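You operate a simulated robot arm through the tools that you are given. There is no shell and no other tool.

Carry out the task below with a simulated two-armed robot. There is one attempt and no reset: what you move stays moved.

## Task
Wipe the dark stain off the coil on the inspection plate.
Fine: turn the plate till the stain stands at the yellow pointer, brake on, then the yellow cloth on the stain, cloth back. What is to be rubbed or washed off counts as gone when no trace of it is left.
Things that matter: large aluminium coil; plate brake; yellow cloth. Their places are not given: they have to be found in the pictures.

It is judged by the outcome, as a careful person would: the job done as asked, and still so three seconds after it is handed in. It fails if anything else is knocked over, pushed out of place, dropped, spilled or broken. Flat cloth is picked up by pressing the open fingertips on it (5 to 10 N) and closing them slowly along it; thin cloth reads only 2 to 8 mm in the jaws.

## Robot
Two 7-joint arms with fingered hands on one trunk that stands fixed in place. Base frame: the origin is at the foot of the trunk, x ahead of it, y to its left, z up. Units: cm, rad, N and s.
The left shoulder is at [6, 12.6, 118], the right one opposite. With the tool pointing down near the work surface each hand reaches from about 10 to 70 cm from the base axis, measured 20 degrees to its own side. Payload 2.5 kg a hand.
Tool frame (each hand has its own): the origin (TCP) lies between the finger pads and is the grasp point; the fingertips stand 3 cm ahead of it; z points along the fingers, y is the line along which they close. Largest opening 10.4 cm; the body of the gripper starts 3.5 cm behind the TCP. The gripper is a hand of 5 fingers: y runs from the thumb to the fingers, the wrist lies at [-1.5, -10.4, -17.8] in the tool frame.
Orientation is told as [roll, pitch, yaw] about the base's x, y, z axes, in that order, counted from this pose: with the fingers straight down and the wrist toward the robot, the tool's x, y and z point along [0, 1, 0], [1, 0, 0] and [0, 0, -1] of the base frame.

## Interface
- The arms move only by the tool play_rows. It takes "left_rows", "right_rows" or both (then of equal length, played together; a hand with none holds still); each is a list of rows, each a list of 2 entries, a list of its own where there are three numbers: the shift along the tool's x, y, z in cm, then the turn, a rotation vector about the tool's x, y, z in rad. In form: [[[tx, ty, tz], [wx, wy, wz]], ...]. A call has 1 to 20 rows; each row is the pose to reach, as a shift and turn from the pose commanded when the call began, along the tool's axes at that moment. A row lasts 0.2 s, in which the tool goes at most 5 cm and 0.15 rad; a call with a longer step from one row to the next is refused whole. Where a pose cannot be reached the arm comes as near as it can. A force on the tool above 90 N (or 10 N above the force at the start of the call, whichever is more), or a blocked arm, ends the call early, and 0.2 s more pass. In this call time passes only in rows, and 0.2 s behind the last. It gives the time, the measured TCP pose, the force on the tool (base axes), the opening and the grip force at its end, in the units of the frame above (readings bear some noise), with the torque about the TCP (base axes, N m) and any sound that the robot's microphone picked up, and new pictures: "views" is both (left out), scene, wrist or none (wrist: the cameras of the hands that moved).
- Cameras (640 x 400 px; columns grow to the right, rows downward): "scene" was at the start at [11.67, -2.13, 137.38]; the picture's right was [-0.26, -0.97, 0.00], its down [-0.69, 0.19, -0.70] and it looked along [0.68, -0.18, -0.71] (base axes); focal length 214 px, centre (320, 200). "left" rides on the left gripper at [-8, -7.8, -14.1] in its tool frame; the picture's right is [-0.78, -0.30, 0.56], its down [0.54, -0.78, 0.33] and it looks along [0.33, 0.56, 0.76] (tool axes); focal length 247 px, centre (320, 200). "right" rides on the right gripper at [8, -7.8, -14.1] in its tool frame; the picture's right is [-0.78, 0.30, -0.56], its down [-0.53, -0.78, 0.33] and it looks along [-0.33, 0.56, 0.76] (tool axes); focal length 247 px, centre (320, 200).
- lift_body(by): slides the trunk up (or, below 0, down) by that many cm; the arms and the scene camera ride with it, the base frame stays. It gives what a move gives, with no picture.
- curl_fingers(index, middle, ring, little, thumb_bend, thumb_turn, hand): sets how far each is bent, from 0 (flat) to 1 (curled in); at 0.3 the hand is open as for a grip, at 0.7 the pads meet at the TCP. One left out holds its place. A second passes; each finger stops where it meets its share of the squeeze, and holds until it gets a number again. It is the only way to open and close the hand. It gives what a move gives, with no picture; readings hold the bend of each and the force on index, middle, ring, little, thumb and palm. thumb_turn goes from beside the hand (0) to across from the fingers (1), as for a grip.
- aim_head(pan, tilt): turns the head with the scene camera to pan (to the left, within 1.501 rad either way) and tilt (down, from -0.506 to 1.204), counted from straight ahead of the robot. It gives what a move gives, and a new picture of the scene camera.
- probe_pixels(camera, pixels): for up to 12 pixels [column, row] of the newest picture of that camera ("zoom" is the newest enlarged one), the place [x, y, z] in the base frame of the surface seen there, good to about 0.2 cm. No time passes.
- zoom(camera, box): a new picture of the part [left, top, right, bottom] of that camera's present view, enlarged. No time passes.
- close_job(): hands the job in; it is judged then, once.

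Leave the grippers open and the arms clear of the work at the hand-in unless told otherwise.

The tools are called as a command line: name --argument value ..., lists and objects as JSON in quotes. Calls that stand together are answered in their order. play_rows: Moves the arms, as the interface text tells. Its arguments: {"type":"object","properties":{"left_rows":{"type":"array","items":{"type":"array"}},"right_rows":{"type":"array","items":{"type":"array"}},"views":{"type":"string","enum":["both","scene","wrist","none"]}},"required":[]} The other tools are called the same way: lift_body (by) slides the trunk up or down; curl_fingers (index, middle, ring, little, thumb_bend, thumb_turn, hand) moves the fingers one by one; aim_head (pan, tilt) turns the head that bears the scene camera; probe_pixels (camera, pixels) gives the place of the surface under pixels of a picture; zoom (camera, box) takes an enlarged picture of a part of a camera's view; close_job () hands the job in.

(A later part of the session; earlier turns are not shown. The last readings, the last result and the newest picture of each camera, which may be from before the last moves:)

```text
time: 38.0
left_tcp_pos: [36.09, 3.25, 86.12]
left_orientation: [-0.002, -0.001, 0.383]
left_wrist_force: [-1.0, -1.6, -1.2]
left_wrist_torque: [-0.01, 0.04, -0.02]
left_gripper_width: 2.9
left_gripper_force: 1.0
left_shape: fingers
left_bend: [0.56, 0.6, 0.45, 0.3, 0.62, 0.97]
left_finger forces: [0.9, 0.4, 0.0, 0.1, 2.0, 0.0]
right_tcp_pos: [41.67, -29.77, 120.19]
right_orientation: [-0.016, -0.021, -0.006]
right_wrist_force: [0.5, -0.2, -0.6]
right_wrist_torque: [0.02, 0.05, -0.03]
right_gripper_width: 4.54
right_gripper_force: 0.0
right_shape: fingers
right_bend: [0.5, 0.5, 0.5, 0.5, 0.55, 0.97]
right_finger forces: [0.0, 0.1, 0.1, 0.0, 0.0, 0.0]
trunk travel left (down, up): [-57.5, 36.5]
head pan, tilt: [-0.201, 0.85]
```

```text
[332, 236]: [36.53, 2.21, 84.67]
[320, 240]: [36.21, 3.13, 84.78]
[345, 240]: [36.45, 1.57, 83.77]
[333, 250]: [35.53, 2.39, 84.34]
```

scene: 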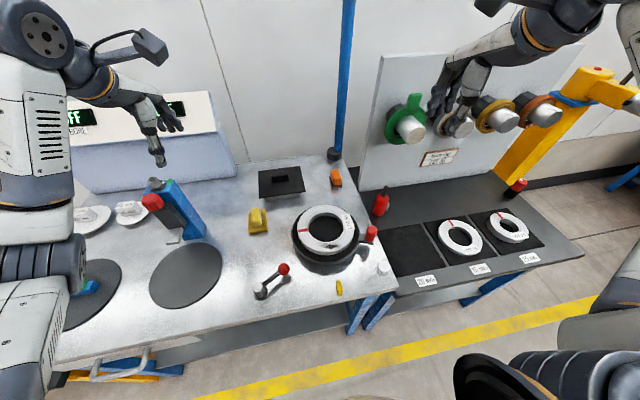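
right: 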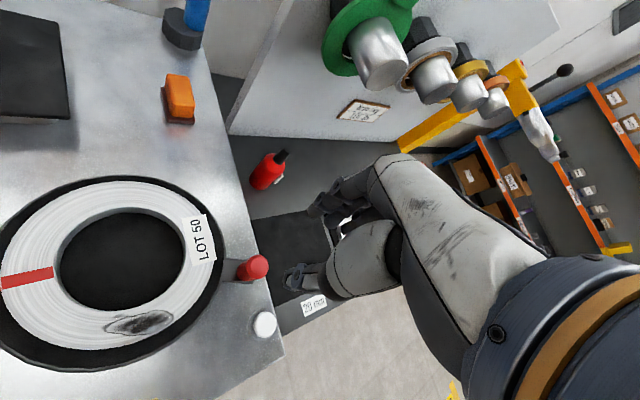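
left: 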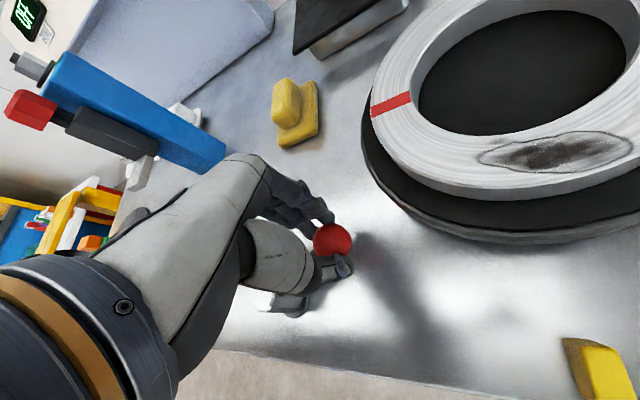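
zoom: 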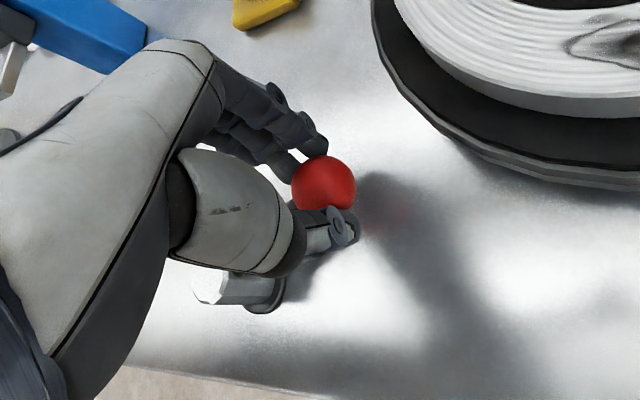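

play_rows --left_rows '[[[0.07, 0.33, 0], [0, 0, -0.04]], [[0.15, 0.66, 0], [0, 0, -0.08]], [[0.24, 1.0, 0], [0, 0, -0.13]], [[0.24, 1.0, 0], [0, 0, -0.13]]]' --views "wrist"

zoom --camera "left" --box '[220, 130, 440, 370]'

```text
time: 39.0
left_tcp_pos: [36.98, 3.87, 86.1]
left_orientation: [0.001, -0.001, 0.513]
left_wrist_force: [0.0, -1.1, -1.5]
left_wrist_torque: [0.01, -0.01, -0.01]
left_gripper_width: 2.85
left_gripper_force: 1.7
left_shape: fingers
left_bend: [0.56, 0.6, 0.45, 0.3, 0.62, 0.97]
left_finger forces: [0.8, 0.6, 0.0, 0.1, 1.7, 0.0]
right_tcp_pos: [41.77, -29.88, 120.25]
right_orientation: [-0.017, -0.022, -0.005]
right_wrist_force: [0.4, 0.1, -0.3]
right_wrist_torque: [-0.03, -0.01, 0.01]
right_gripper_width: 4.53
right_gripper_force: 0.0
right_shape: fingers
right_bend: [0.5, 0.5, 0.5, 0.5, 0.55, 0.97]
right_finger forces: [0.0, 0.1, 0.0, 0.0, 0.0, 0.1]
trunk travel left (down, up): [-57.5, 36.5]
head pan, tilt: [-0.201, 0.85]
```

left: 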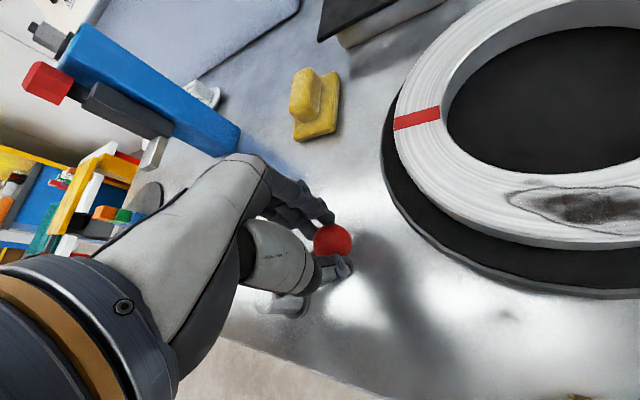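

```text
1.67 times, centred on (330, 250) of left
```

zoom: 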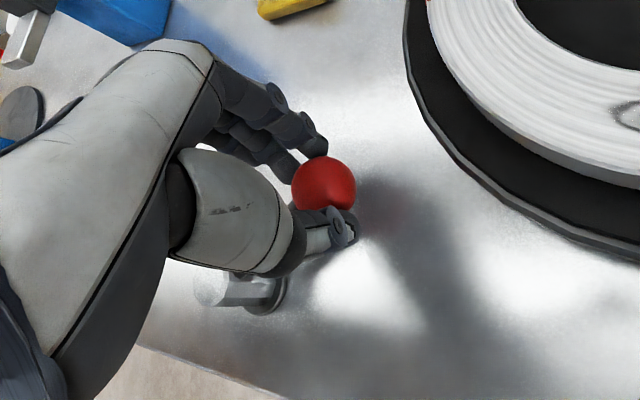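

The ball follows the hand counter-clockwise with only 1–2 N, so that way is free. I continue 18° further along its arc, turning the hand with it.

play_rows --left_rows '[[[0.11, 0.375, 0], [0, 0, -0.052]], [[0.226, 0.746, 0], [0, 0, -0.105]], [[0.37, 1.11, 0], [0, 0, -0.157]], [[0.53, 1.465, 0], [0, 0, -0.21]], [[0.71, 1.81, 0], [0, 0, -0.262]], [[0.906, 2.147, 0], [0, 0, -0.314]], [[0.906, 2.147, 0], [0, 0, -0.314]]]' --views "both"

zoom --camera "left" --box '[220, 130, 440, 370]'

```text
time: 40.6
left_tcp_pos: [38.53, 5.77, 85.97]
left_orientation: [0.001, -0.001, 0.826]
left_wrist_force: [1.1, -2.3, 2.1]
left_wrist_torque: [-0.05, -0.01, 0.01]
left_gripper_width: 2.89
left_gripper_force: 1.8
left_shape: fingers
left_bend: [0.56, 0.6, 0.45, 0.3, 0.63, 0.97]
left_finger forces: [1.3, 0.3, 0.1, 0.0, 2.5, 0.0]
right_tcp_pos: [41.71, -29.79, 120.23]
right_orientation: [-0.018, -0.019, -0.005]
right_wrist_force: [0.0, -0.8, -0.2]
right_wrist_torque: [0.0, 0.0, -0.01]
right_gripper_width: 4.5
right_gripper_force: 0.0
right_shape: fingers
right_bend: [0.5, 0.5, 0.5, 0.5, 0.55, 0.97]
right_finger forces: [0.1, 0.0, 0.1, 0.1, 0.0, 0.0]
trunk travel left (down, up): [-57.5, 36.5]
head pan, tilt: [-0.201, 0.85]
```

scene: 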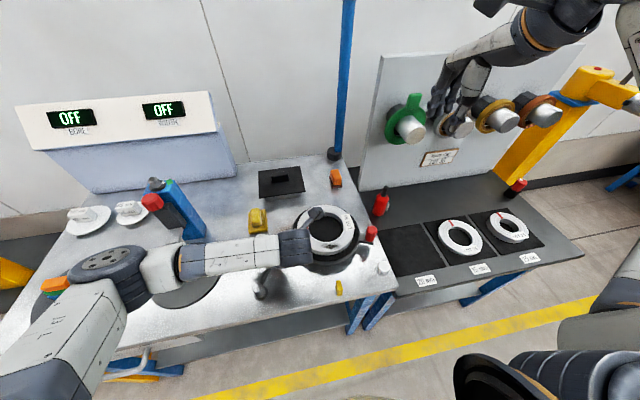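
left: 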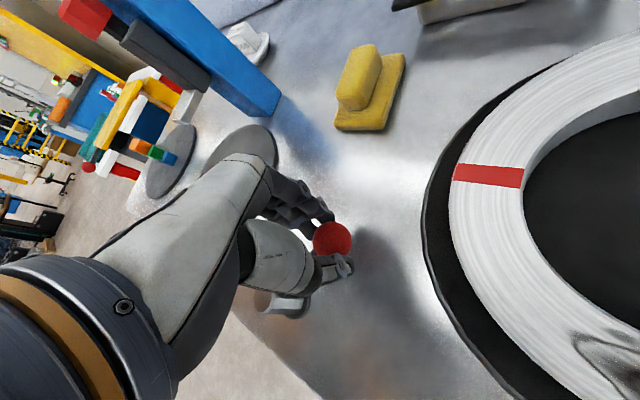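

```text
1.67 times, centred on (330, 250) of left
```

zoom: 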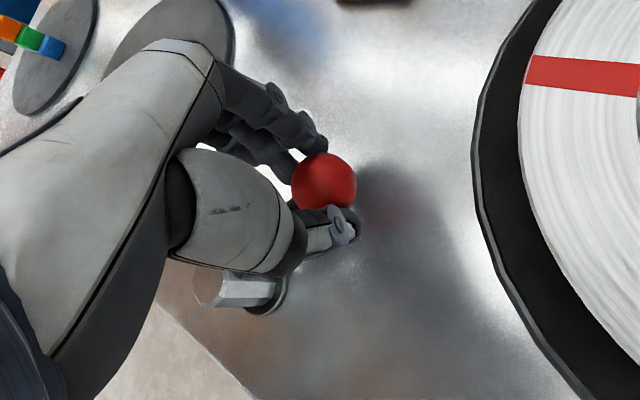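

The lever is at about -28° now and still moves easily (~3 N). I continue another 24° with a slower hand yaw.

play_rows --left_rows '[[[0.11, 0.38, 0], [0, 0, -0.03]], [[0.238, 0.748, 0], [0, 0, -0.06]], [[0.39, 1.11, 0], [0, 0, -0.09]], [[0.554, 1.468, 0], [0, 0, -0.12]], [[0.74, 1.81, 0], [0, 0, -0.15]], [[0.942, 2.149, 0], [0, 0, -0.18]], [[1.17, 2.47, 0], [0, 0, -0.21]], [[1.401, 2.787, 0], [0, 0, -0.24]], [[1.401, 2.787, 0], [0, 0, -0.24]]]' --views "both"

zoom --camera "left" --box '[220, 130, 440, 370]'

```text
time: 42.6
left_tcp_pos: [39.21, 8.77, 86.02]
left_orientation: [0.001, 0.0, 1.067]
left_wrist_force: [0.9, -1.2, 0.2]
left_wrist_torque: [0.0, 0.0, 0.03]
left_gripper_width: 2.92
left_gripper_force: 2.0
left_shape: fingers
left_bend: [0.56, 0.6, 0.45, 0.3, 0.63, 0.96]
left_finger forces: [1.0, 0.1, 0.1, 0.0, 2.3, 0.1]
right_tcp_pos: [41.78, -29.89, 120.24]
right_orientation: [-0.018, -0.021, -0.007]
right_wrist_force: [-0.2, -0.3, 0.0]
right_wrist_torque: [0.0, 0.0, 0.03]
right_gripper_width: 4.52
right_gripper_force: 0.0
right_shape: fingers
right_bend: [0.5, 0.5, 0.5, 0.5, 0.55, 0.97]
right_finger forces: [0.0, 0.1, 0.0, 0.0, 0.0, 0.0]
trunk travel left (down, up): [-57.5, 36.5]
head pan, tilt: [-0.201, 0.85]
```

scene: 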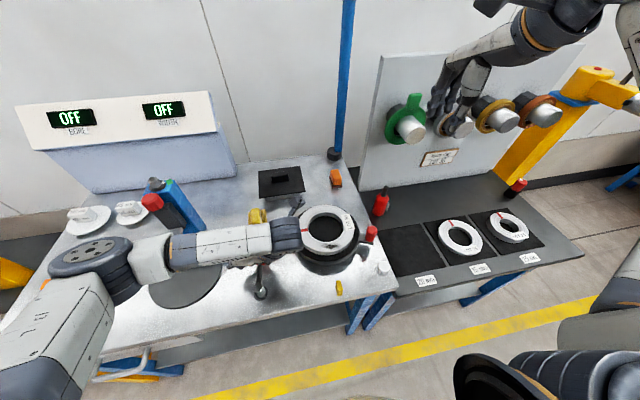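
left: 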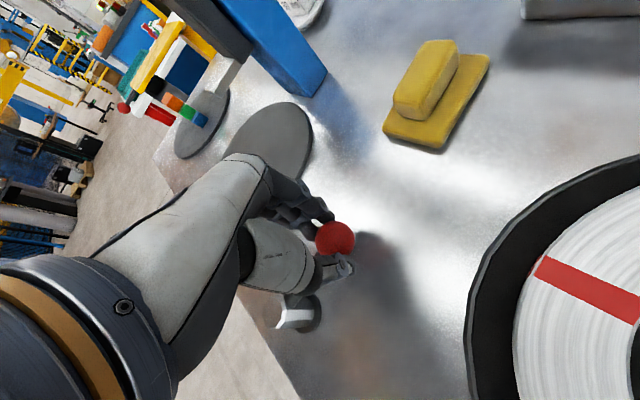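

```text
1.67 times, centred on (330, 250) of left
```

zoom: 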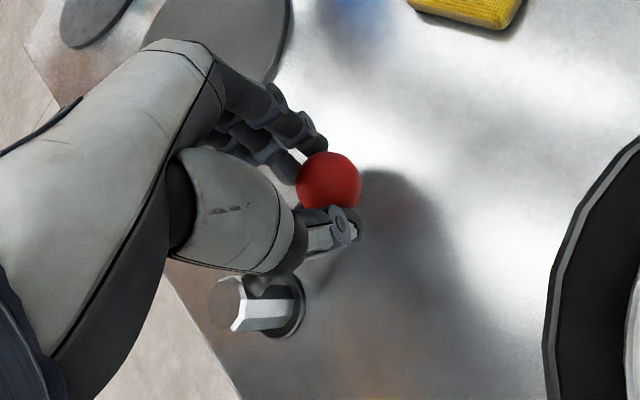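

The lever is at about -4° with no stop felt yet. I go on another 18° or so, watching the force.

play_rows --left_rows '[[[0.18, 0.35, 0], [0, 0, -0.02]], [[0.368, 0.696, 0], [0, 0, -0.04]], [[0.58, 1.02, 0], [0, 0, -0.06]], [[0.799, 1.34, 0], [0, 0, -0.08]], [[1.04, 1.64, 0], [0, 0, -0.1]], [[1.296, 1.934, 0], [0, 0, -0.12]], [[1.296, 1.934, 0], [0, 0, -0.12]]]' --views "wrist"

zoom --camera "left" --box '[220, 130, 440, 370]'

```text
time: 44.2
left_tcp_pos: [38.89, 11.28, 85.99]
left_orientation: [0.002, 0.0, 1.188]
left_wrist_force: [0.9, -1.9, 1.6]
left_wrist_torque: [-0.02, -0.01, 0.02]
left_gripper_width: 2.92
left_gripper_force: 1.8
left_shape: fingers
left_bend: [0.56, 0.6, 0.45, 0.3, 0.63, 0.96]
left_finger forces: [1.3, 0.0, 0.0, 0.1, 2.3, 0.0]
right_tcp_pos: [41.83, -29.76, 120.08]
right_orientation: [-0.018, -0.021, -0.005]
right_wrist_force: [0.2, 0.1, -0.9]
right_wrist_torque: [-0.01, 0.02, 0.0]
right_gripper_width: 4.5
right_gripper_force: 0.1
right_shape: fingers
right_bend: [0.5, 0.5, 0.5, 0.5, 0.55, 0.97]
right_finger forces: [0.0, 0.2, 0.0, 0.0, 0.0, 0.1]
trunk travel left (down, up): [-57.5, 36.5]
head pan, tilt: [-0.201, 0.85]
```

left: 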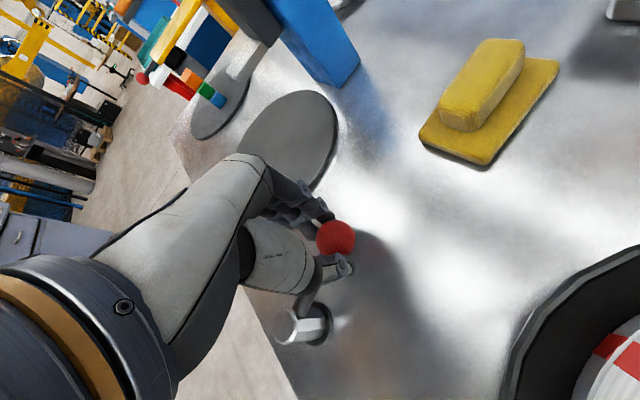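

```text
1.67 times, centred on (330, 250) of left
```

zoom: 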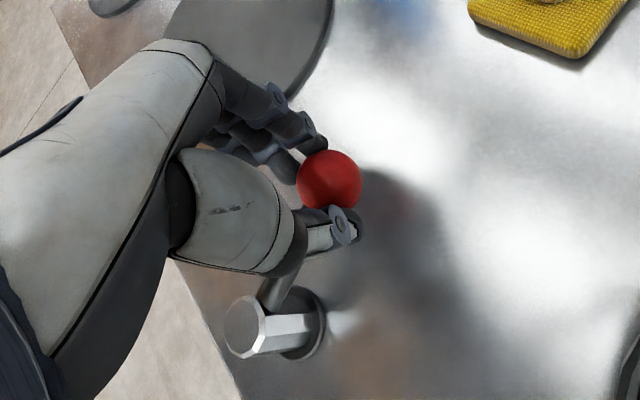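

Still free at about +16°. I keep going another 18° in small steps.

play_rows --left_rows '[[[0.25, 0.3, 0], [0, 0, -0.03]], [[0.502, 0.589, 0], [0, 0, -0.06]], [[0.78, 0.86, 0], [0, 0, -0.09]], [[1.063, 1.124, 0], [0, 0, -0.12]], [[1.36, 1.37, 0], [0, 0, -0.15]], [[1.677, 1.596, 0], [0, 0, -0.18]], [[1.677, 1.596, 0], [0, 0, -0.18]]]' --views "wrist"

zoom --camera "left" --box '[220, 130, 440, 370]'

```text
time: 45.8
left_tcp_pos: [38.08, 13.05, 86.08]
left_orientation: [0.0, 0.0, 1.368]
left_wrist_force: [1.5, -8.4, 0.3]
left_wrist_torque: [-0.21, -0.04, -0.04]
left_gripper_width: 3.57
left_gripper_force: 3.4
left_shape: fingers
left_bend: [0.57, 0.6, 0.45, 0.3, 0.58, 0.96]
left_finger forces: [0.0, 0.1, 0.1, 0.0, 7.2, 0.1]
right_tcp_pos: [41.71, -29.87, 120.18]
right_orientation: [-0.016, -0.02, -0.005]
right_wrist_force: [0.5, -0.3, -0.4]
right_wrist_torque: [0.02, 0.03, 0.0]
right_gripper_width: 4.5
right_gripper_force: 0.1
right_shape: fingers
right_bend: [0.5, 0.5, 0.5, 0.5, 0.55, 0.97]
right_finger forces: [0.1, 0.1, 0.1, 0.1, 0.0, 0.1]
trunk travel left (down, up): [-57.5, 36.5]
head pan, tilt: [-0.201, 0.85]
```

left: 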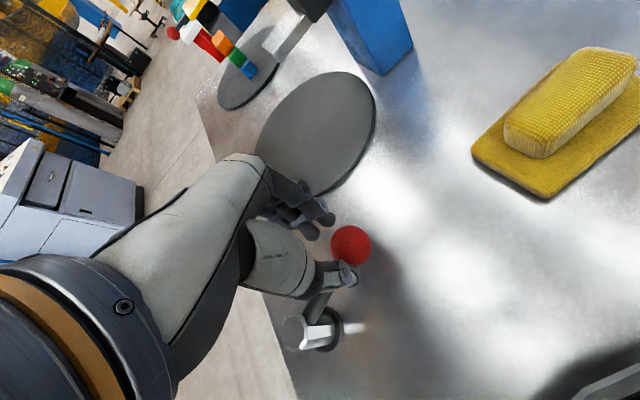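

```text
1.67 times, centred on (330, 250) of left
```

zoom: 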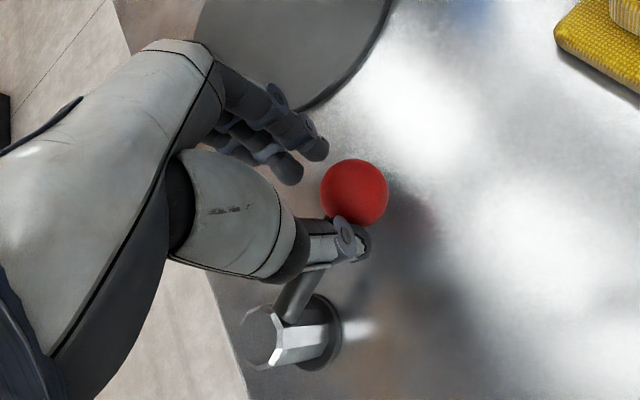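

Thumb now reads 7.2 N and the ball lags: the lever has met a stop. I probe its angle.

probe_pixels --camera "left" --pixels '[[348, 236], [335, 245], [365, 245], [350, 255], [300, 332], [318, 305]]'

zoom --camera "scene" --box '[220, 180, 400, 310]'

```text
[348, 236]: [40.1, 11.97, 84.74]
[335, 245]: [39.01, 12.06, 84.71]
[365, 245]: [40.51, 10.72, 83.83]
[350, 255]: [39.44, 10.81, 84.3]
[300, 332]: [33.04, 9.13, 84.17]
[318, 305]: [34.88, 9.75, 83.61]
```

```text
3.08 times, centred on (310, 245) of scene
```

zoom: 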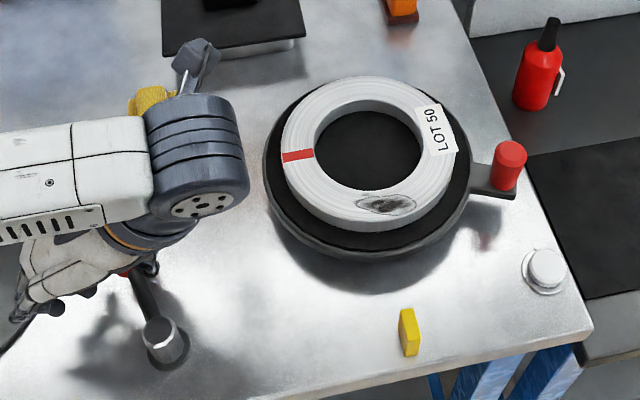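

The ball stands at (39.5,11.5), i.e. the lever has stopped at about +16° (turned ≈76° from its start). I open the left hand and lift it to see if the lever stays.

play_rows --left_rows '[[[-0.3, -0.6, 0], [0, 0, 0]], [[-0.6, -1.0, 0], [0, 0, 0]]]' --views "none"

curl_fingers --hand "left" --index 0.4 --middle 0.4 --ring 0.35 --little 0.3 --thumb_bend 0.4

play_rows --left_rows '[[[0, 0, -2], [0, 0, 0]], [[0, 0, -4], [0, 0, 0]], [[0, 0, -7], [0, 0, 0]], [[0, 0, -10], [0, 0, 0]], [[0, 0, -10], [0, 0, 0]]]' --views "both"

```text
time: 46.4
left_tcp_pos: [38.55, 12.2, 85.94]
left_orientation: [0.003, -0.003, 1.367]
left_wrist_force: [-2.1, -1.3, -0.6]
left_wrist_torque: [-0.02, 0.07, -0.06]
left_gripper_width: 2.83
left_gripper_force: 0.8
left_shape: fingers
left_bend: [0.57, 0.6, 0.45, 0.3, 0.62, 0.98]
left_finger forces: [0.3, 0.0, 0.0, 0.0, 2.2, 0.1]
right_tcp_pos: [41.7, -29.69, 120.19]
right_orientation: [-0.017, -0.02, -0.005]
right_wrist_force: [0.6, 0.0, -0.7]
right_wrist_torque: [-0.01, 0.02, -0.02]
right_gripper_width: 4.5
right_gripper_force: 0.0
right_shape: fingers
right_bend: [0.5, 0.5, 0.5, 0.5, 0.55, 0.97]
right_finger forces: [0.0, 0.1, 0.0, 0.1, 0.0, 0.0]
trunk travel left (down, up): [-57.5, 36.5]
head pan, tilt: [-0.201, 0.85]
```

```text
time: 47.4
left_tcp_pos: [38.45, 11.99, 86.1]
left_orientation: [0.0, 0.001, 1.365]
left_wrist_force: [-0.6, 0.2, -0.9]
left_wrist_torque: [-0.01, -0.04, 0.01]
left_gripper_width: 7.75
left_gripper_force: 0.1
left_shape: fingers
left_bend: [0.4, 0.4, 0.35, 0.3, 0.4, 0.98]
left_finger forces: [0.0, 0.1, 0.1, 0.0, 0.0, 0.1]
right_tcp_pos: [41.71, -29.8, 120.24]
right_orientation: [-0.018, -0.022, -0.006]
right_wrist_force: [1.1, -0.7, 0.3]
right_wrist_torque: [-0.01, 0.0, -0.01]
right_gripper_width: 4.53
right_gripper_force: 0.0
right_shape: fingers
right_bend: [0.5, 0.5, 0.5, 0.5, 0.55, 0.97]
right_finger forces: [0.0, 0.0, 0.0, 0.1, 0.0, 0.0]
trunk travel left (down, up): [-57.5, 36.5]
head pan, tilt: [-0.201, 0.85]
```

```text
time: 48.6
left_tcp_pos: [38.66, 12.12, 95.98]
left_orientation: [0.002, 0.0, 1.365]
left_wrist_force: [-0.2, -0.6, -0.8]
left_wrist_torque: [-0.01, 0.02, -0.01]
left_gripper_width: 7.76
left_gripper_force: 0.1
left_shape: fingers
left_bend: [0.4, 0.4, 0.35, 0.3, 0.4, 0.98]
left_finger forces: [0.1, 0.0, 0.1, 0.0, 0.1, 0.0]
right_tcp_pos: [41.64, -29.78, 120.23]
right_orientation: [-0.016, -0.019, -0.006]
right_wrist_force: [-1.3, 0.6, -0.8]
right_wrist_torque: [-0.01, 0.01, 0.02]
right_gripper_width: 4.54
right_gripper_force: 0.0
right_shape: fingers
right_bend: [0.5, 0.5, 0.5, 0.5, 0.55, 0.97]
right_finger forces: [0.1, 0.0, 0.1, 0.0, 0.0, 0.1]
trunk travel left (down, up): [-57.5, 36.5]
head pan, tilt: [-0.201, 0.85]
```

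scene: 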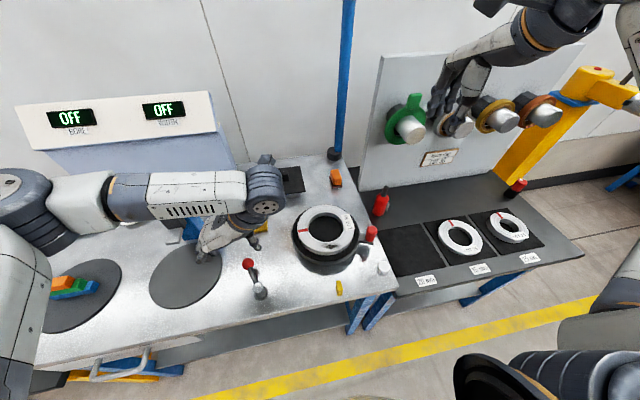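
left: 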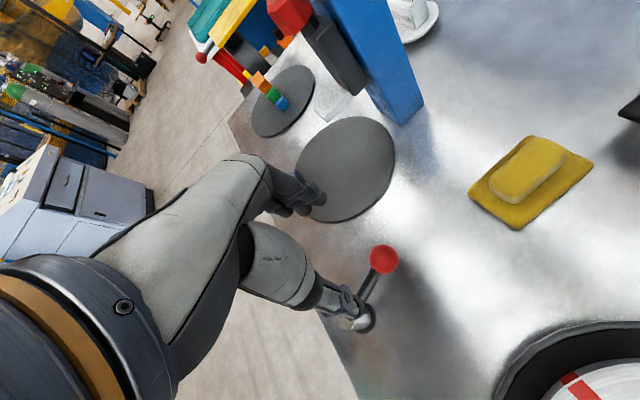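

The lever stays where I left it. To be sure the brake holds, I'll test the plate at the knob with the right hand; first I move the left hand up and away to the left.

play_rows --left_rows '[[[0, 0, -4], [0, 0, 0]], [[0, 0, -8], [0, 0, 0]], [[-0.5, 3, -11], [0, 0, 0.1]], [[-1, 6, -14], [0, 0, 0.2]], [[-1.5, 8.5, -15], [0, 0, 0.3]], [[-1.9, 10.6, -15], [0, 0, 0.4]], [[-1.9, 10.6, -15], [0, 0, 0.4]]]' --views "scene"

zoom --camera "scene" --box '[220, 180, 400, 310]'

```text
time: 50.2
left_tcp_pos: [42.68, 22.13, 111.08]
left_orientation: [-0.001, 0.002, 0.965]
left_wrist_force: [0.1, 0.3, 0.0]
left_wrist_torque: [0.02, -0.01, -0.02]
left_gripper_width: 7.74
left_gripper_force: 0.0
left_shape: fingers
left_bend: [0.4, 0.4, 0.35, 0.3, 0.4, 0.98]
left_finger forces: [0.1, 0.0, 0.0, 0.0, 0.0, 0.1]
right_tcp_pos: [41.7, -29.8, 120.24]
right_orientation: [-0.018, -0.018, -0.005]
right_wrist_force: [0.0, -0.2, -0.3]
right_wrist_torque: [-0.02, 0.01, 0.01]
right_gripper_width: 4.51
right_gripper_force: 0.0
right_shape: fingers
right_bend: [0.5, 0.5, 0.5, 0.5, 0.55, 0.97]
right_finger forces: [0.0, 0.0, 0.1, 0.0, 0.0, 0.0]
trunk travel left (down, up): [-57.5, 36.5]
head pan, tilt: [-0.201, 0.85]
```

scene: 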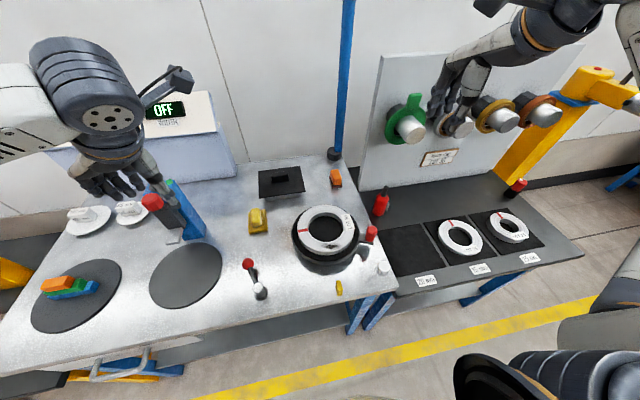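

```text
3.08 times, centred on (310, 245) of scene
```

zoom: 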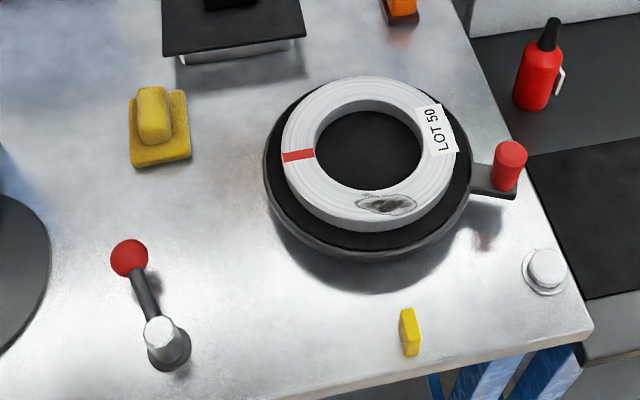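

Lever and plate look steady. I bring the right hand back over the knob (40.2,-21.4) with the earlier yaw of -0.74, first to z≈101.

play_rows --right_rows '[[[0.5, -0.2, 3], [0, 0, 0.1]], [[1.5, -0.4, 6], [0, 0, 0.22]], [[3, -0.6, 9], [0, 0, 0.34]], [[4.5, -0.9, 12], [0, 0, 0.46]], [[6, -1.2, 15], [0, 0, 0.58]], [[7.5, -1.4, 17.5], [0, 0, 0.68]], [[8.4, -1.4, 19.5], [0, 0, 0.731]], [[8.4, -1.4, 19.5], [0, 0, 0.731]]]' --views "wrist"

zoom --camera "right" --box '[160, 120, 420, 380]'

```text
time: 52.0
left_tcp_pos: [42.56, 21.99, 111.02]
left_orientation: [0.001, -0.001, 0.965]
left_wrist_force: [0.0, 0.0, 0.3]
left_wrist_torque: [0.03, -0.03, -0.01]
left_gripper_width: 7.76
left_gripper_force: 0.1
left_shape: fingers
left_bend: [0.4, 0.4, 0.35, 0.3, 0.4, 0.98]
left_finger forces: [0.0, 0.1, 0.0, 0.1, 0.1, 0.1]
right_tcp_pos: [40.81, -21.57, 100.59]
right_orientation: [0.001, -0.024, -0.736]
right_wrist_force: [1.0, -0.7, 0.0]
right_wrist_torque: [0.02, -0.02, 0.0]
right_gripper_width: 4.52
right_gripper_force: 0.0
right_shape: fingers
right_bend: [0.5, 0.5, 0.5, 0.5, 0.55, 0.97]
right_finger forces: [0.1, 0.1, 0.0, 0.1, 0.0, 0.1]
trunk travel left (down, up): [-57.5, 36.5]
head pan, tilt: [-0.201, 0.85]
```

right: 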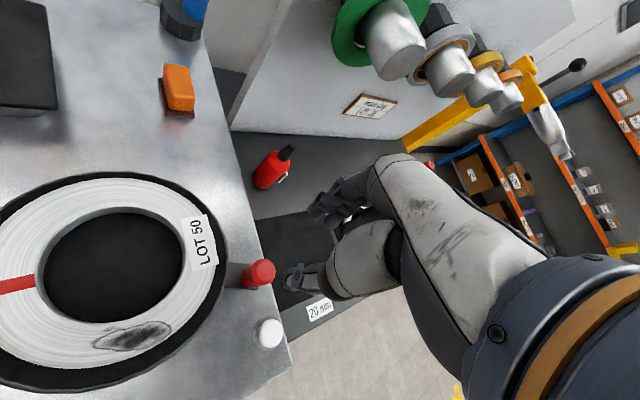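

```text
1.54 times, centred on (290, 250) of right
```

zoom: 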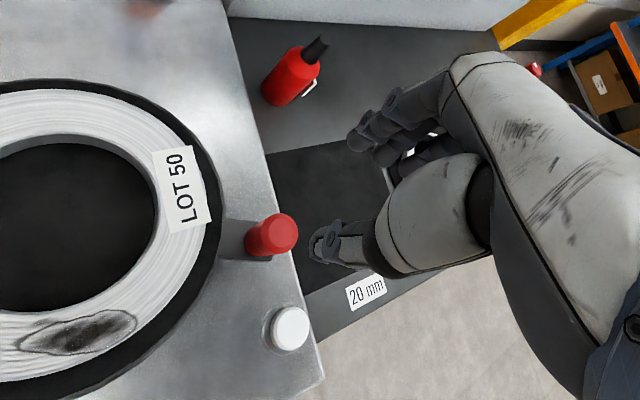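

I shift to centre on the knob and descend to z≈89.2.

play_rows --right_rows '[[[-0.39, -0.83, 0], [0, 0, 0]], [[-0.39, -0.83, 2.5], [0, 0, 0]], [[-0.39, -0.83, 5], [0, 0, 0]], [[-0.39, -0.83, 7], [0, 0, 0]], [[-0.39, -0.83, 8.5], [0, 0, 0]], [[-0.39, -0.83, 10], [0, 0, 0]], [[-0.39, -0.83, 11.3], [0, 0, 0]]]' --views "wrist"

zoom --camera "right" --box '[160, 120, 420, 380]'

```text
time: 53.6
left_tcp_pos: [42.59, 21.93, 111.08]
left_orientation: [0.0, 0.0, 0.964]
left_wrist_force: [0.4, -0.2, 0.8]
left_wrist_torque: [0.0, -0.01, -0.04]
left_gripper_width: 7.76
left_gripper_force: 0.0
left_shape: fingers
left_bend: [0.4, 0.4, 0.35, 0.3, 0.4, 0.98]
left_finger forces: [0.0, 0.0, 0.0, 0.0, 0.1, 0.1]
right_tcp_pos: [39.92, -21.53, 89.29]
right_orientation: [0.0, -0.027, -0.737]
right_wrist_force: [0.5, -0.8, -0.4]
right_wrist_torque: [-0.03, -0.01, 0.0]
right_gripper_width: 4.52
right_gripper_force: 0.1
right_shape: fingers
right_bend: [0.5, 0.5, 0.5, 0.5, 0.55, 0.97]
right_finger forces: [0.0, 0.1, 0.0, 0.0, 0.0, 0.2]
trunk travel left (down, up): [-57.5, 36.5]
head pan, tilt: [-0.201, 0.85]
```

right: 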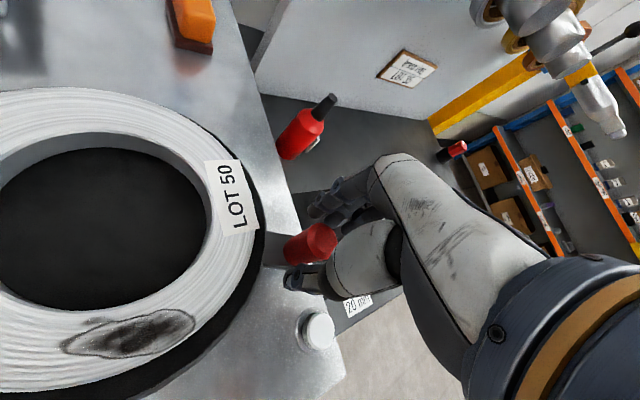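

```text
1.54 times, centred on (290, 250) of right
```

zoom: 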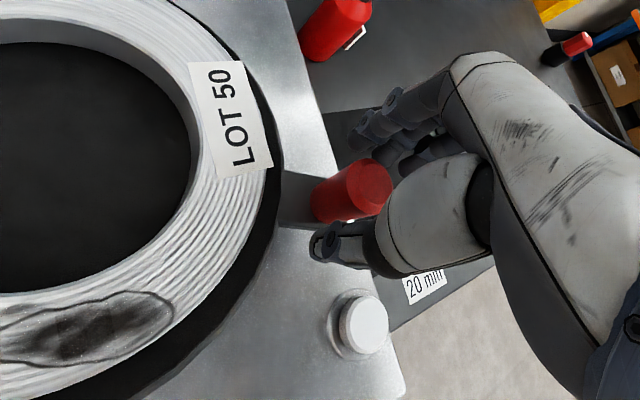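

The knob is between thumb and fingers. I close to the same light grip as before.

curl_fingers --hand "right" --index 0.58 --middle 0.6 --ring 0.55 --little 0.5 --thumb_bend 0.64

curl_fingers --hand "right" --index 0.62 --middle 0.64 --thumb_bend 0.68

```text
time: 54.6
left_tcp_pos: [42.57, 22.18, 111.0]
left_orientation: [0.0, 0.0, 0.966]
left_wrist_force: [-0.1, -0.3, 0.3]
left_wrist_torque: [-0.01, 0.02, -0.01]
left_gripper_width: 7.75
left_gripper_force: 0.0
left_shape: fingers
left_bend: [0.4, 0.4, 0.35, 0.3, 0.4, 0.98]
left_finger forces: [0.0, 0.0, 0.1, 0.0, 0.0, 0.0]
right_tcp_pos: [39.99, -21.43, 89.38]
right_orientation: [0.0, -0.027, -0.737]
right_wrist_force: [-0.5, 1.6, -1.1]
right_wrist_torque: [0.04, 0.02, 0.01]
right_gripper_width: 2.62
right_gripper_force: 0.6
right_shape: fingers
right_bend: [0.57, 0.6, 0.55, 0.5, 0.63, 0.97]
right_finger forces: [0.0, 0.0, 0.1, 0.0, 0.4, 0.0]
trunk travel left (down, up): [-57.5, 36.5]
head pan, tilt: [-0.201, 0.85]
```

```text
time: 55.6
left_tcp_pos: [42.51, 21.99, 111.05]
left_orientation: [-0.001, 0.001, 0.965]
left_wrist_force: [0.3, 0.1, 0.5]
left_wrist_torque: [-0.02, 0.01, 0.02]
left_gripper_width: 7.75
left_gripper_force: 0.0
left_shape: fingers
left_bend: [0.4, 0.4, 0.35, 0.3, 0.4, 0.98]
left_finger forces: [0.1, 0.0, 0.0, 0.0, 0.0, 0.1]
right_tcp_pos: [39.89, -21.52, 89.29]
right_orientation: [-0.001, -0.026, -0.736]
right_wrist_force: [-0.2, -0.3, -0.7]
right_wrist_torque: [0.0, -0.01, 0.02]
right_gripper_width: 2.08
right_gripper_force: 1.8
right_shape: fingers
right_bend: [0.6, 0.62, 0.55, 0.5, 0.65, 0.97]
right_finger forces: [1.3, 1.4, 0.1, 0.0, 2.4, 0.0]
trunk travel left (down, up): [-57.5, 36.5]
head pan, tilt: [-0.201, 0.85]
```

Grip 1.3/1.4/2.4 N. I try a 0.6 cm shift of the knob counter-clockwise to feel the brake.

play_rows --right_rows '[[[0.1, 0.28, 0], [0, 0, 0]], [[0.2, 0.57, 0], [0, 0, 0]], [[0.2, 0.57, 0], [0, 0, 0]]]' --views "wrist"

zoom --camera "right" --box '[160, 120, 420, 380]'

```text
time: 56.4
left_tcp_pos: [42.56, 22.1, 111.07]
left_orientation: [0.001, -0.001, 0.965]
left_wrist_force: [-1.1, 0.1, -0.4]
left_wrist_torque: [0.0, -0.01, -0.01]
left_gripper_width: 7.77
left_gripper_force: 0.1
left_shape: fingers
left_bend: [0.4, 0.4, 0.35, 0.3, 0.4, 0.98]
left_finger forces: [0.1, 0.0, 0.1, 0.0, 0.0, 0.1]
right_tcp_pos: [40.47, -21.55, 89.31]
right_orientation: [0.003, -0.026, -0.735]
right_wrist_force: [-4.5, 3.2, -0.3]
right_wrist_torque: [0.03, 0.1, 0.01]
right_gripper_width: 2.21
right_gripper_force: 2.8
right_shape: fingers
right_bend: [0.62, 0.64, 0.55, 0.5, 0.63, 0.98]
right_finger forces: [0.1, 0.1, 0.0, 0.0, 4.7, 0.0]
trunk travel left (down, up): [-57.5, 36.5]
head pan, tilt: [-0.201, 0.85]
```

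right: 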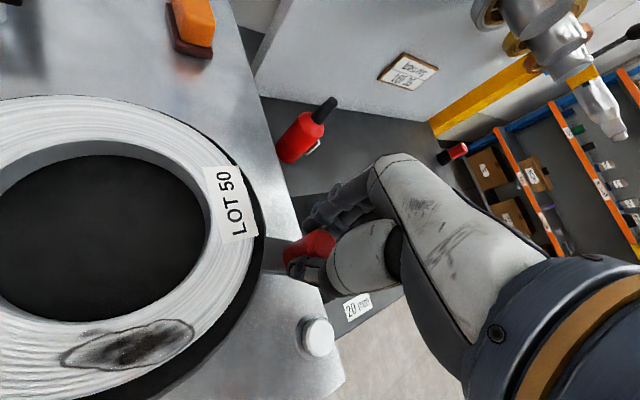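

```text
1.54 times, centred on (290, 250) of right
```

zoom: 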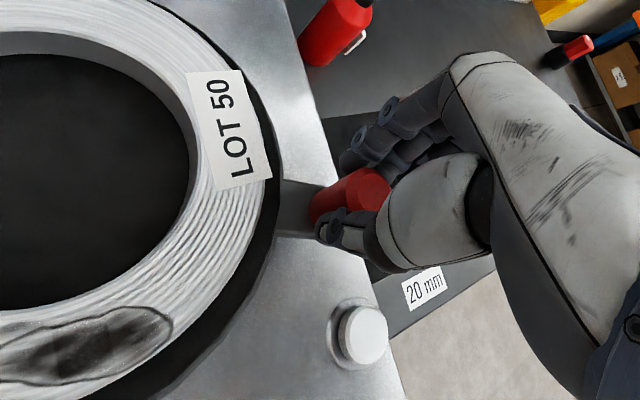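

The thumb reads 4.7 N while the fingers lost touch – the knob seems not to follow. I push 0.5 cm more to be sure, then compare positions.

play_rows --right_rows '[[[0.08, 0.24, 0], [0, 0, 0]], [[0.17, 0.47, 0], [0, 0, 0]], [[0.17, 0.47, 0], [0, 0, 0]]]' --views "both"

zoom --camera "scene" --box '[250, 195, 390, 305]'

```text
time: 57.2
left_tcp_pos: [42.52, 22.02, 110.96]
left_orientation: [0.0, 0.0, 0.965]
left_wrist_force: [0.0, -1.0, 0.0]
left_wrist_torque: [-0.02, 0.01, 0.0]
left_gripper_width: 7.75
left_gripper_force: 0.1
left_shape: fingers
left_bend: [0.4, 0.4, 0.35, 0.3, 0.4, 0.98]
left_finger forces: [0.0, 0.1, 0.0, 0.0, 0.0, 0.0]
right_tcp_pos: [40.92, -21.93, 89.47]
right_orientation: [0.0, -0.026, -0.737]
right_wrist_force: [-6.1, 4.5, 0.7]
right_wrist_torque: [0.11, 0.16, 0.04]
right_gripper_width: 2.62
right_gripper_force: 3.3
right_shape: fingers
right_bend: [0.62, 0.64, 0.55, 0.5, 0.6, 0.98]
right_finger forces: [0.1, 0.0, 0.0, 0.1, 6.9, 0.0]
trunk travel left (down, up): [-57.5, 36.5]
head pan, tilt: [-0.201, 0.85]
```

scene: 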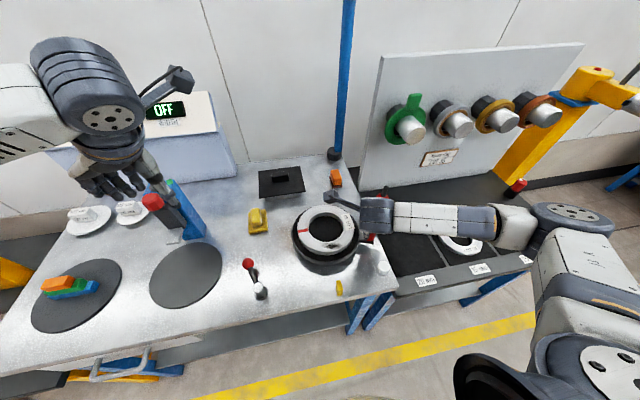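
right: 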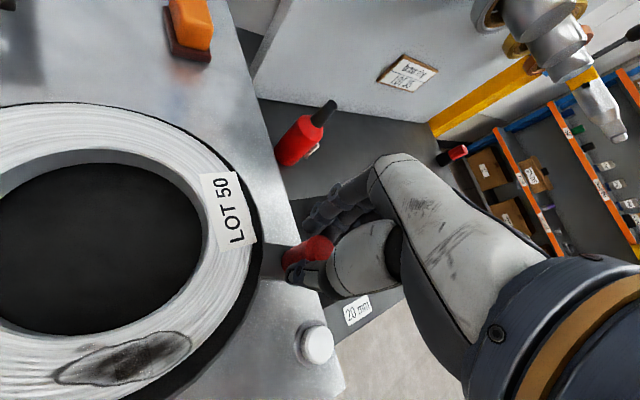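

```text
3.64 times, centred on (320, 250) of scene
```

zoom: 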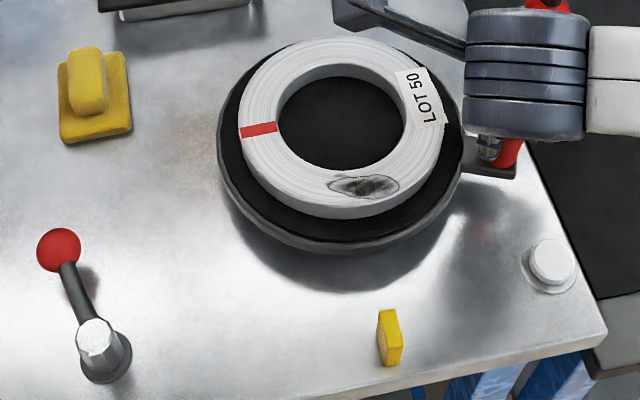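

The plate did not move at 7 N (stain and red mark at the same pixels), while it turned freely before: the brake is on. I move back, open the hand and lift it away.

play_rows --right_rows '[[[-0.12, -0.4, 0], [0, 0, 0]], [[-0.25, -0.75, 0], [0, 0, 0]], [[-0.37, -1.0, 0], [0, 0, 0]]]' --views "none"

curl_fingers --hand "right" --index 0.48 --middle 0.48 --ring 0.48 --little 0.48 --thumb_bend 0.53

play_rows --right_rows '[[[0, 0, -1.5], [0, 0, 0]], [[0, 0, -4], [0, 0, 0]], [[0, 0, -7], [0, 0, 0]], [[0, 0, -11], [0, 0, 0]], [[0, 0, -15], [0, 0, 0]], [[-0.5, 0.8, -19], [0, 0, -0.12]], [[-1.5, 2.5, -23], [0, 0, -0.24]], [[-2.8, 4.2, -26], [0, 0, -0.37]], [[-4, 6, -29], [0, 0, -0.5]], [[-5.5, 8, -31], [0, 0, -0.62]], [[-7, 10, -31], [0, 0, -0.73]], [[-7, 10, -31], [0, 0, -0.73]]]' --views "scene"

zoom --camera "scene" --box '[250, 195, 390, 305]'

```text
time: 58.0
left_tcp_pos: [42.63, 22.19, 111.1]
left_orientation: [-0.001, 0.002, 0.965]
left_wrist_force: [0.8, -0.2, -0.3]
left_wrist_torque: [0.0, 0.01, 0.01]
left_gripper_width: 7.74
left_gripper_force: 0.0
left_shape: fingers
left_bend: [0.4, 0.4, 0.35, 0.3, 0.4, 0.98]
left_finger forces: [0.0, 0.0, 0.0, 0.1, 0.0, 0.0]
right_tcp_pos: [40.18, -21.46, 89.39]
right_orientation: [0.001, -0.027, -0.739]
right_wrist_force: [2.8, 0.5, -0.4]
right_wrist_torque: [0.0, -0.08, 0.01]
right_gripper_width: 2.04
right_gripper_force: 2.7
right_shape: fingers
right_bend: [0.61, 0.63, 0.55, 0.5, 0.64, 0.97]
right_finger forces: [1.7, 1.4, 0.0, 0.1, 2.5, 0.0]
trunk travel left (down, up): [-57.5, 36.5]
head pan, tilt: [-0.201, 0.85]
```

```text
time: 59.0
left_tcp_pos: [42.54, 22.13, 111.13]
left_orientation: [0.0, -0.001, 0.966]
left_wrist_force: [-0.3, -0.6, -1.1]
left_wrist_torque: [0.01, 0.0, 0.0]
left_gripper_width: 7.77
left_gripper_force: 0.1
left_shape: fingers
left_bend: [0.4, 0.4, 0.35, 0.3, 0.4, 0.98]
left_finger forces: [0.1, 0.1, 0.0, 0.0, 0.0, 0.0]
right_tcp_pos: [40.21, -21.57, 89.41]
right_orientation: [0.001, -0.025, -0.735]
right_wrist_force: [0.3, 0.8, 0.6]
right_wrist_torque: [-0.02, -0.01, 0.03]
right_gripper_width: 5.03
right_gripper_force: 0.1
right_shape: fingers
right_bend: [0.48, 0.48, 0.48, 0.48, 0.53, 0.97]
right_finger forces: [0.0, 0.0, 0.1, 0.0, 0.1, 0.0]
trunk travel left (down, up): [-57.5, 36.5]
head pan, tilt: [-0.201, 0.85]
```

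```text
time: 61.6
left_tcp_pos: [42.57, 22.14, 111.08]
left_orientation: [0.0, -0.001, 0.965]
left_wrist_force: [-1.1, -0.1, -0.1]
left_wrist_torque: [0.0, 0.0, 0.0]
left_gripper_width: 7.76
left_gripper_force: 0.0
left_shape: fingers
left_bend: [0.4, 0.4, 0.35, 0.3, 0.4, 0.98]
left_finger forces: [0.0, 0.1, 0.1, 0.1, 0.0, 0.1]
right_tcp_pos: [42.22, -32.93, 120.71]
right_orientation: [-0.017, -0.021, -0.005]
right_wrist_force: [0.1, 0.3, 0.1]
right_wrist_torque: [0.01, -0.04, -0.05]
right_gripper_width: 5.05
right_gripper_force: 0.0
right_shape: fingers
right_bend: [0.48, 0.48, 0.48, 0.48, 0.53, 0.97]
right_finger forces: [0.2, 0.1, 0.1, 0.1, 0.0, 0.0]
trunk travel left (down, up): [-57.5, 36.5]
head pan, tilt: [-0.201, 0.85]
```

scene: 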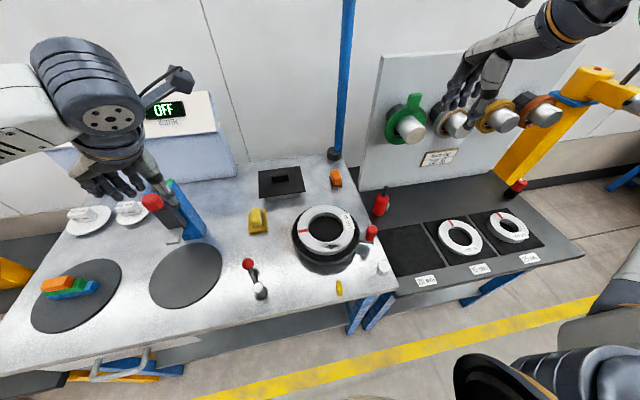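

```text
3.64 times, centred on (320, 250) of scene
```

zoom: 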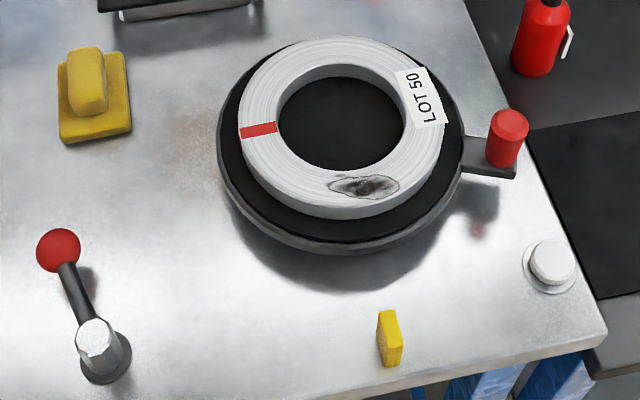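

Plate unmoved, brake on. Next, the cloth: I zoom on it and probe its corners and grip ridge.

zoom --camera "scene" --box '[240, 200, 290, 245]'

```text
8.89 times, centred on (265, 222) of scene
```

zoom: 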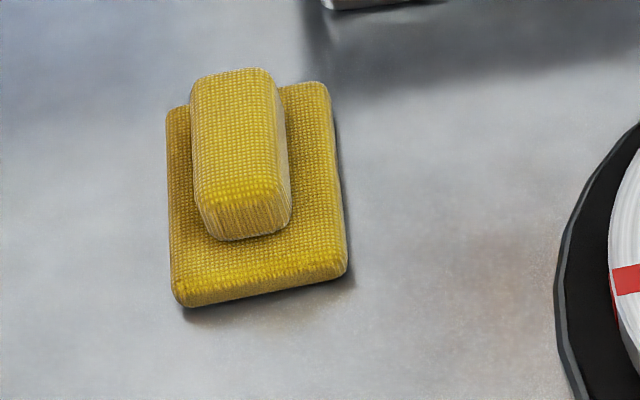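

probe_pixels --camera "zoom" --pixels '[[176, 285], [340, 258], [318, 90], [172, 115], [200, 90], [268, 80], [280, 185], [205, 200], [215, 230], [285, 215], [240, 140], [300, 180]]'

```text
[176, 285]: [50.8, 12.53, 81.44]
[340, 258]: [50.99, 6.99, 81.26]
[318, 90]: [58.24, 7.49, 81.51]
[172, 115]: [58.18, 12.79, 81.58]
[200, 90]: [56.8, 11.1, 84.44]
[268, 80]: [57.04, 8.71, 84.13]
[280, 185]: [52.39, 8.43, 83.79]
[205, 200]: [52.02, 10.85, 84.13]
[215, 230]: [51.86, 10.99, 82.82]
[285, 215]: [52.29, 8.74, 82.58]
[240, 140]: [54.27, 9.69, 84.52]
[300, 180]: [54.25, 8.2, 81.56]
```

The cloth: base centre ≈(54.5,9.85), ridge x 51.9–57.2, y 8.5–11, top z 84.5, resting flat. I bring the left hand above it at z≈98 with yaw ≈1.57 so the fingers close across the ridge.

play_rows --left_rows '[[[-2.4, -0.5, 1], [0, 0, -0.09]], [[-4.9, -1, 2.5], [0, 0, -0.18]], [[-7.4, -1.4, 4], [0, 0, -0.27]], [[-9.8, -1.9, 6], [0, 0, -0.36]], [[-12.2, -2.3, 8], [0, 0, -0.45]], [[-14.6, -2.7, 10], [0, 0, -0.53]], [[-17, -3.17, 13], [0, 0, -0.6]], [[-17, -3.17, 13], [0, 0, -0.6]]]' --views "both"

```text
time: 63.4
left_tcp_pos: [54.63, 9.69, 97.81]
left_orientation: [0.002, 0.001, 1.564]
left_wrist_force: [0.3, -0.6, -0.4]
left_wrist_torque: [-0.03, -0.02, -0.02]
left_gripper_width: 7.77
left_gripper_force: 0.1
left_shape: fingers
left_bend: [0.4, 0.4, 0.35, 0.3, 0.4, 0.98]
left_finger forces: [0.0, 0.1, 0.0, 0.0, 0.0, 0.0]
right_tcp_pos: [42.19, -32.9, 120.77]
right_orientation: [-0.018, -0.021, -0.007]
right_wrist_force: [-0.3, -0.3, 0.8]
right_wrist_torque: [0.01, 0.01, 0.0]
right_gripper_width: 5.05
right_gripper_force: 0.0
right_shape: fingers
right_bend: [0.48, 0.48, 0.48, 0.48, 0.53, 0.97]
right_finger forces: [0.0, 0.0, 0.0, 0.0, 0.0, 0.0]
trunk travel left (down, up): [-57.5, 36.5]
head pan, tilt: [-0.201, 0.85]
```

scene: 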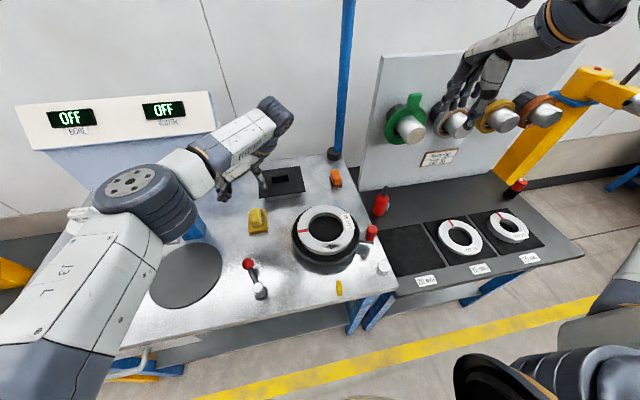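
left: 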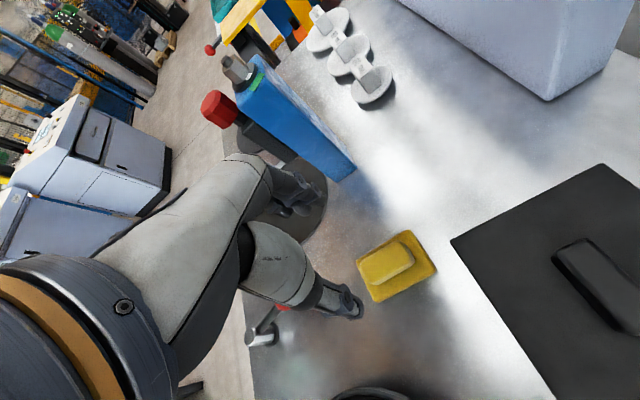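

Reached. I check the clearance of the left elbow/forearm above the blue device before descending.

probe_pixels --camera "scene" --pixels '[[130, 180], [185, 225], [180, 200], [215, 190], [240, 160], [190, 230]]'

probe_pixels --camera "left" --pixels '[[235, 68], [218, 108], [265, 80], [300, 130], [340, 170], [260, 140], [385, 265], [390, 295], [430, 270]]'

zoom --camera "scene" --box '[60, 80, 320, 300]'

```text
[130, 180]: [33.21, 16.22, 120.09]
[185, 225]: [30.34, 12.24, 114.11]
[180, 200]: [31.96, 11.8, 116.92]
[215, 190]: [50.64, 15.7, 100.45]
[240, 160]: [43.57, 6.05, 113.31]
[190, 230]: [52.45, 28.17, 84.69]
```

```text
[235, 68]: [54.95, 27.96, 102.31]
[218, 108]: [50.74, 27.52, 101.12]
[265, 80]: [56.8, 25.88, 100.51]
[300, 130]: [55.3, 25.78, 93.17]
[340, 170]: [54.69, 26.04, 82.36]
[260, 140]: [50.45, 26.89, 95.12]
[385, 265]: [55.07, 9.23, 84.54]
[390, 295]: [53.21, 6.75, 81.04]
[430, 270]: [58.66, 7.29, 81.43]
```

```text
1.82 times, centred on (190, 190) of scene
```

zoom: 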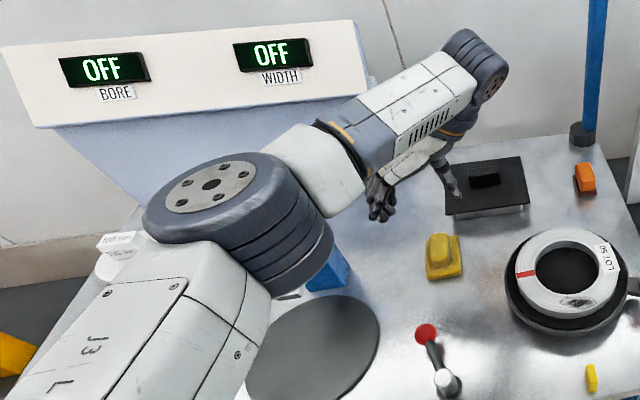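

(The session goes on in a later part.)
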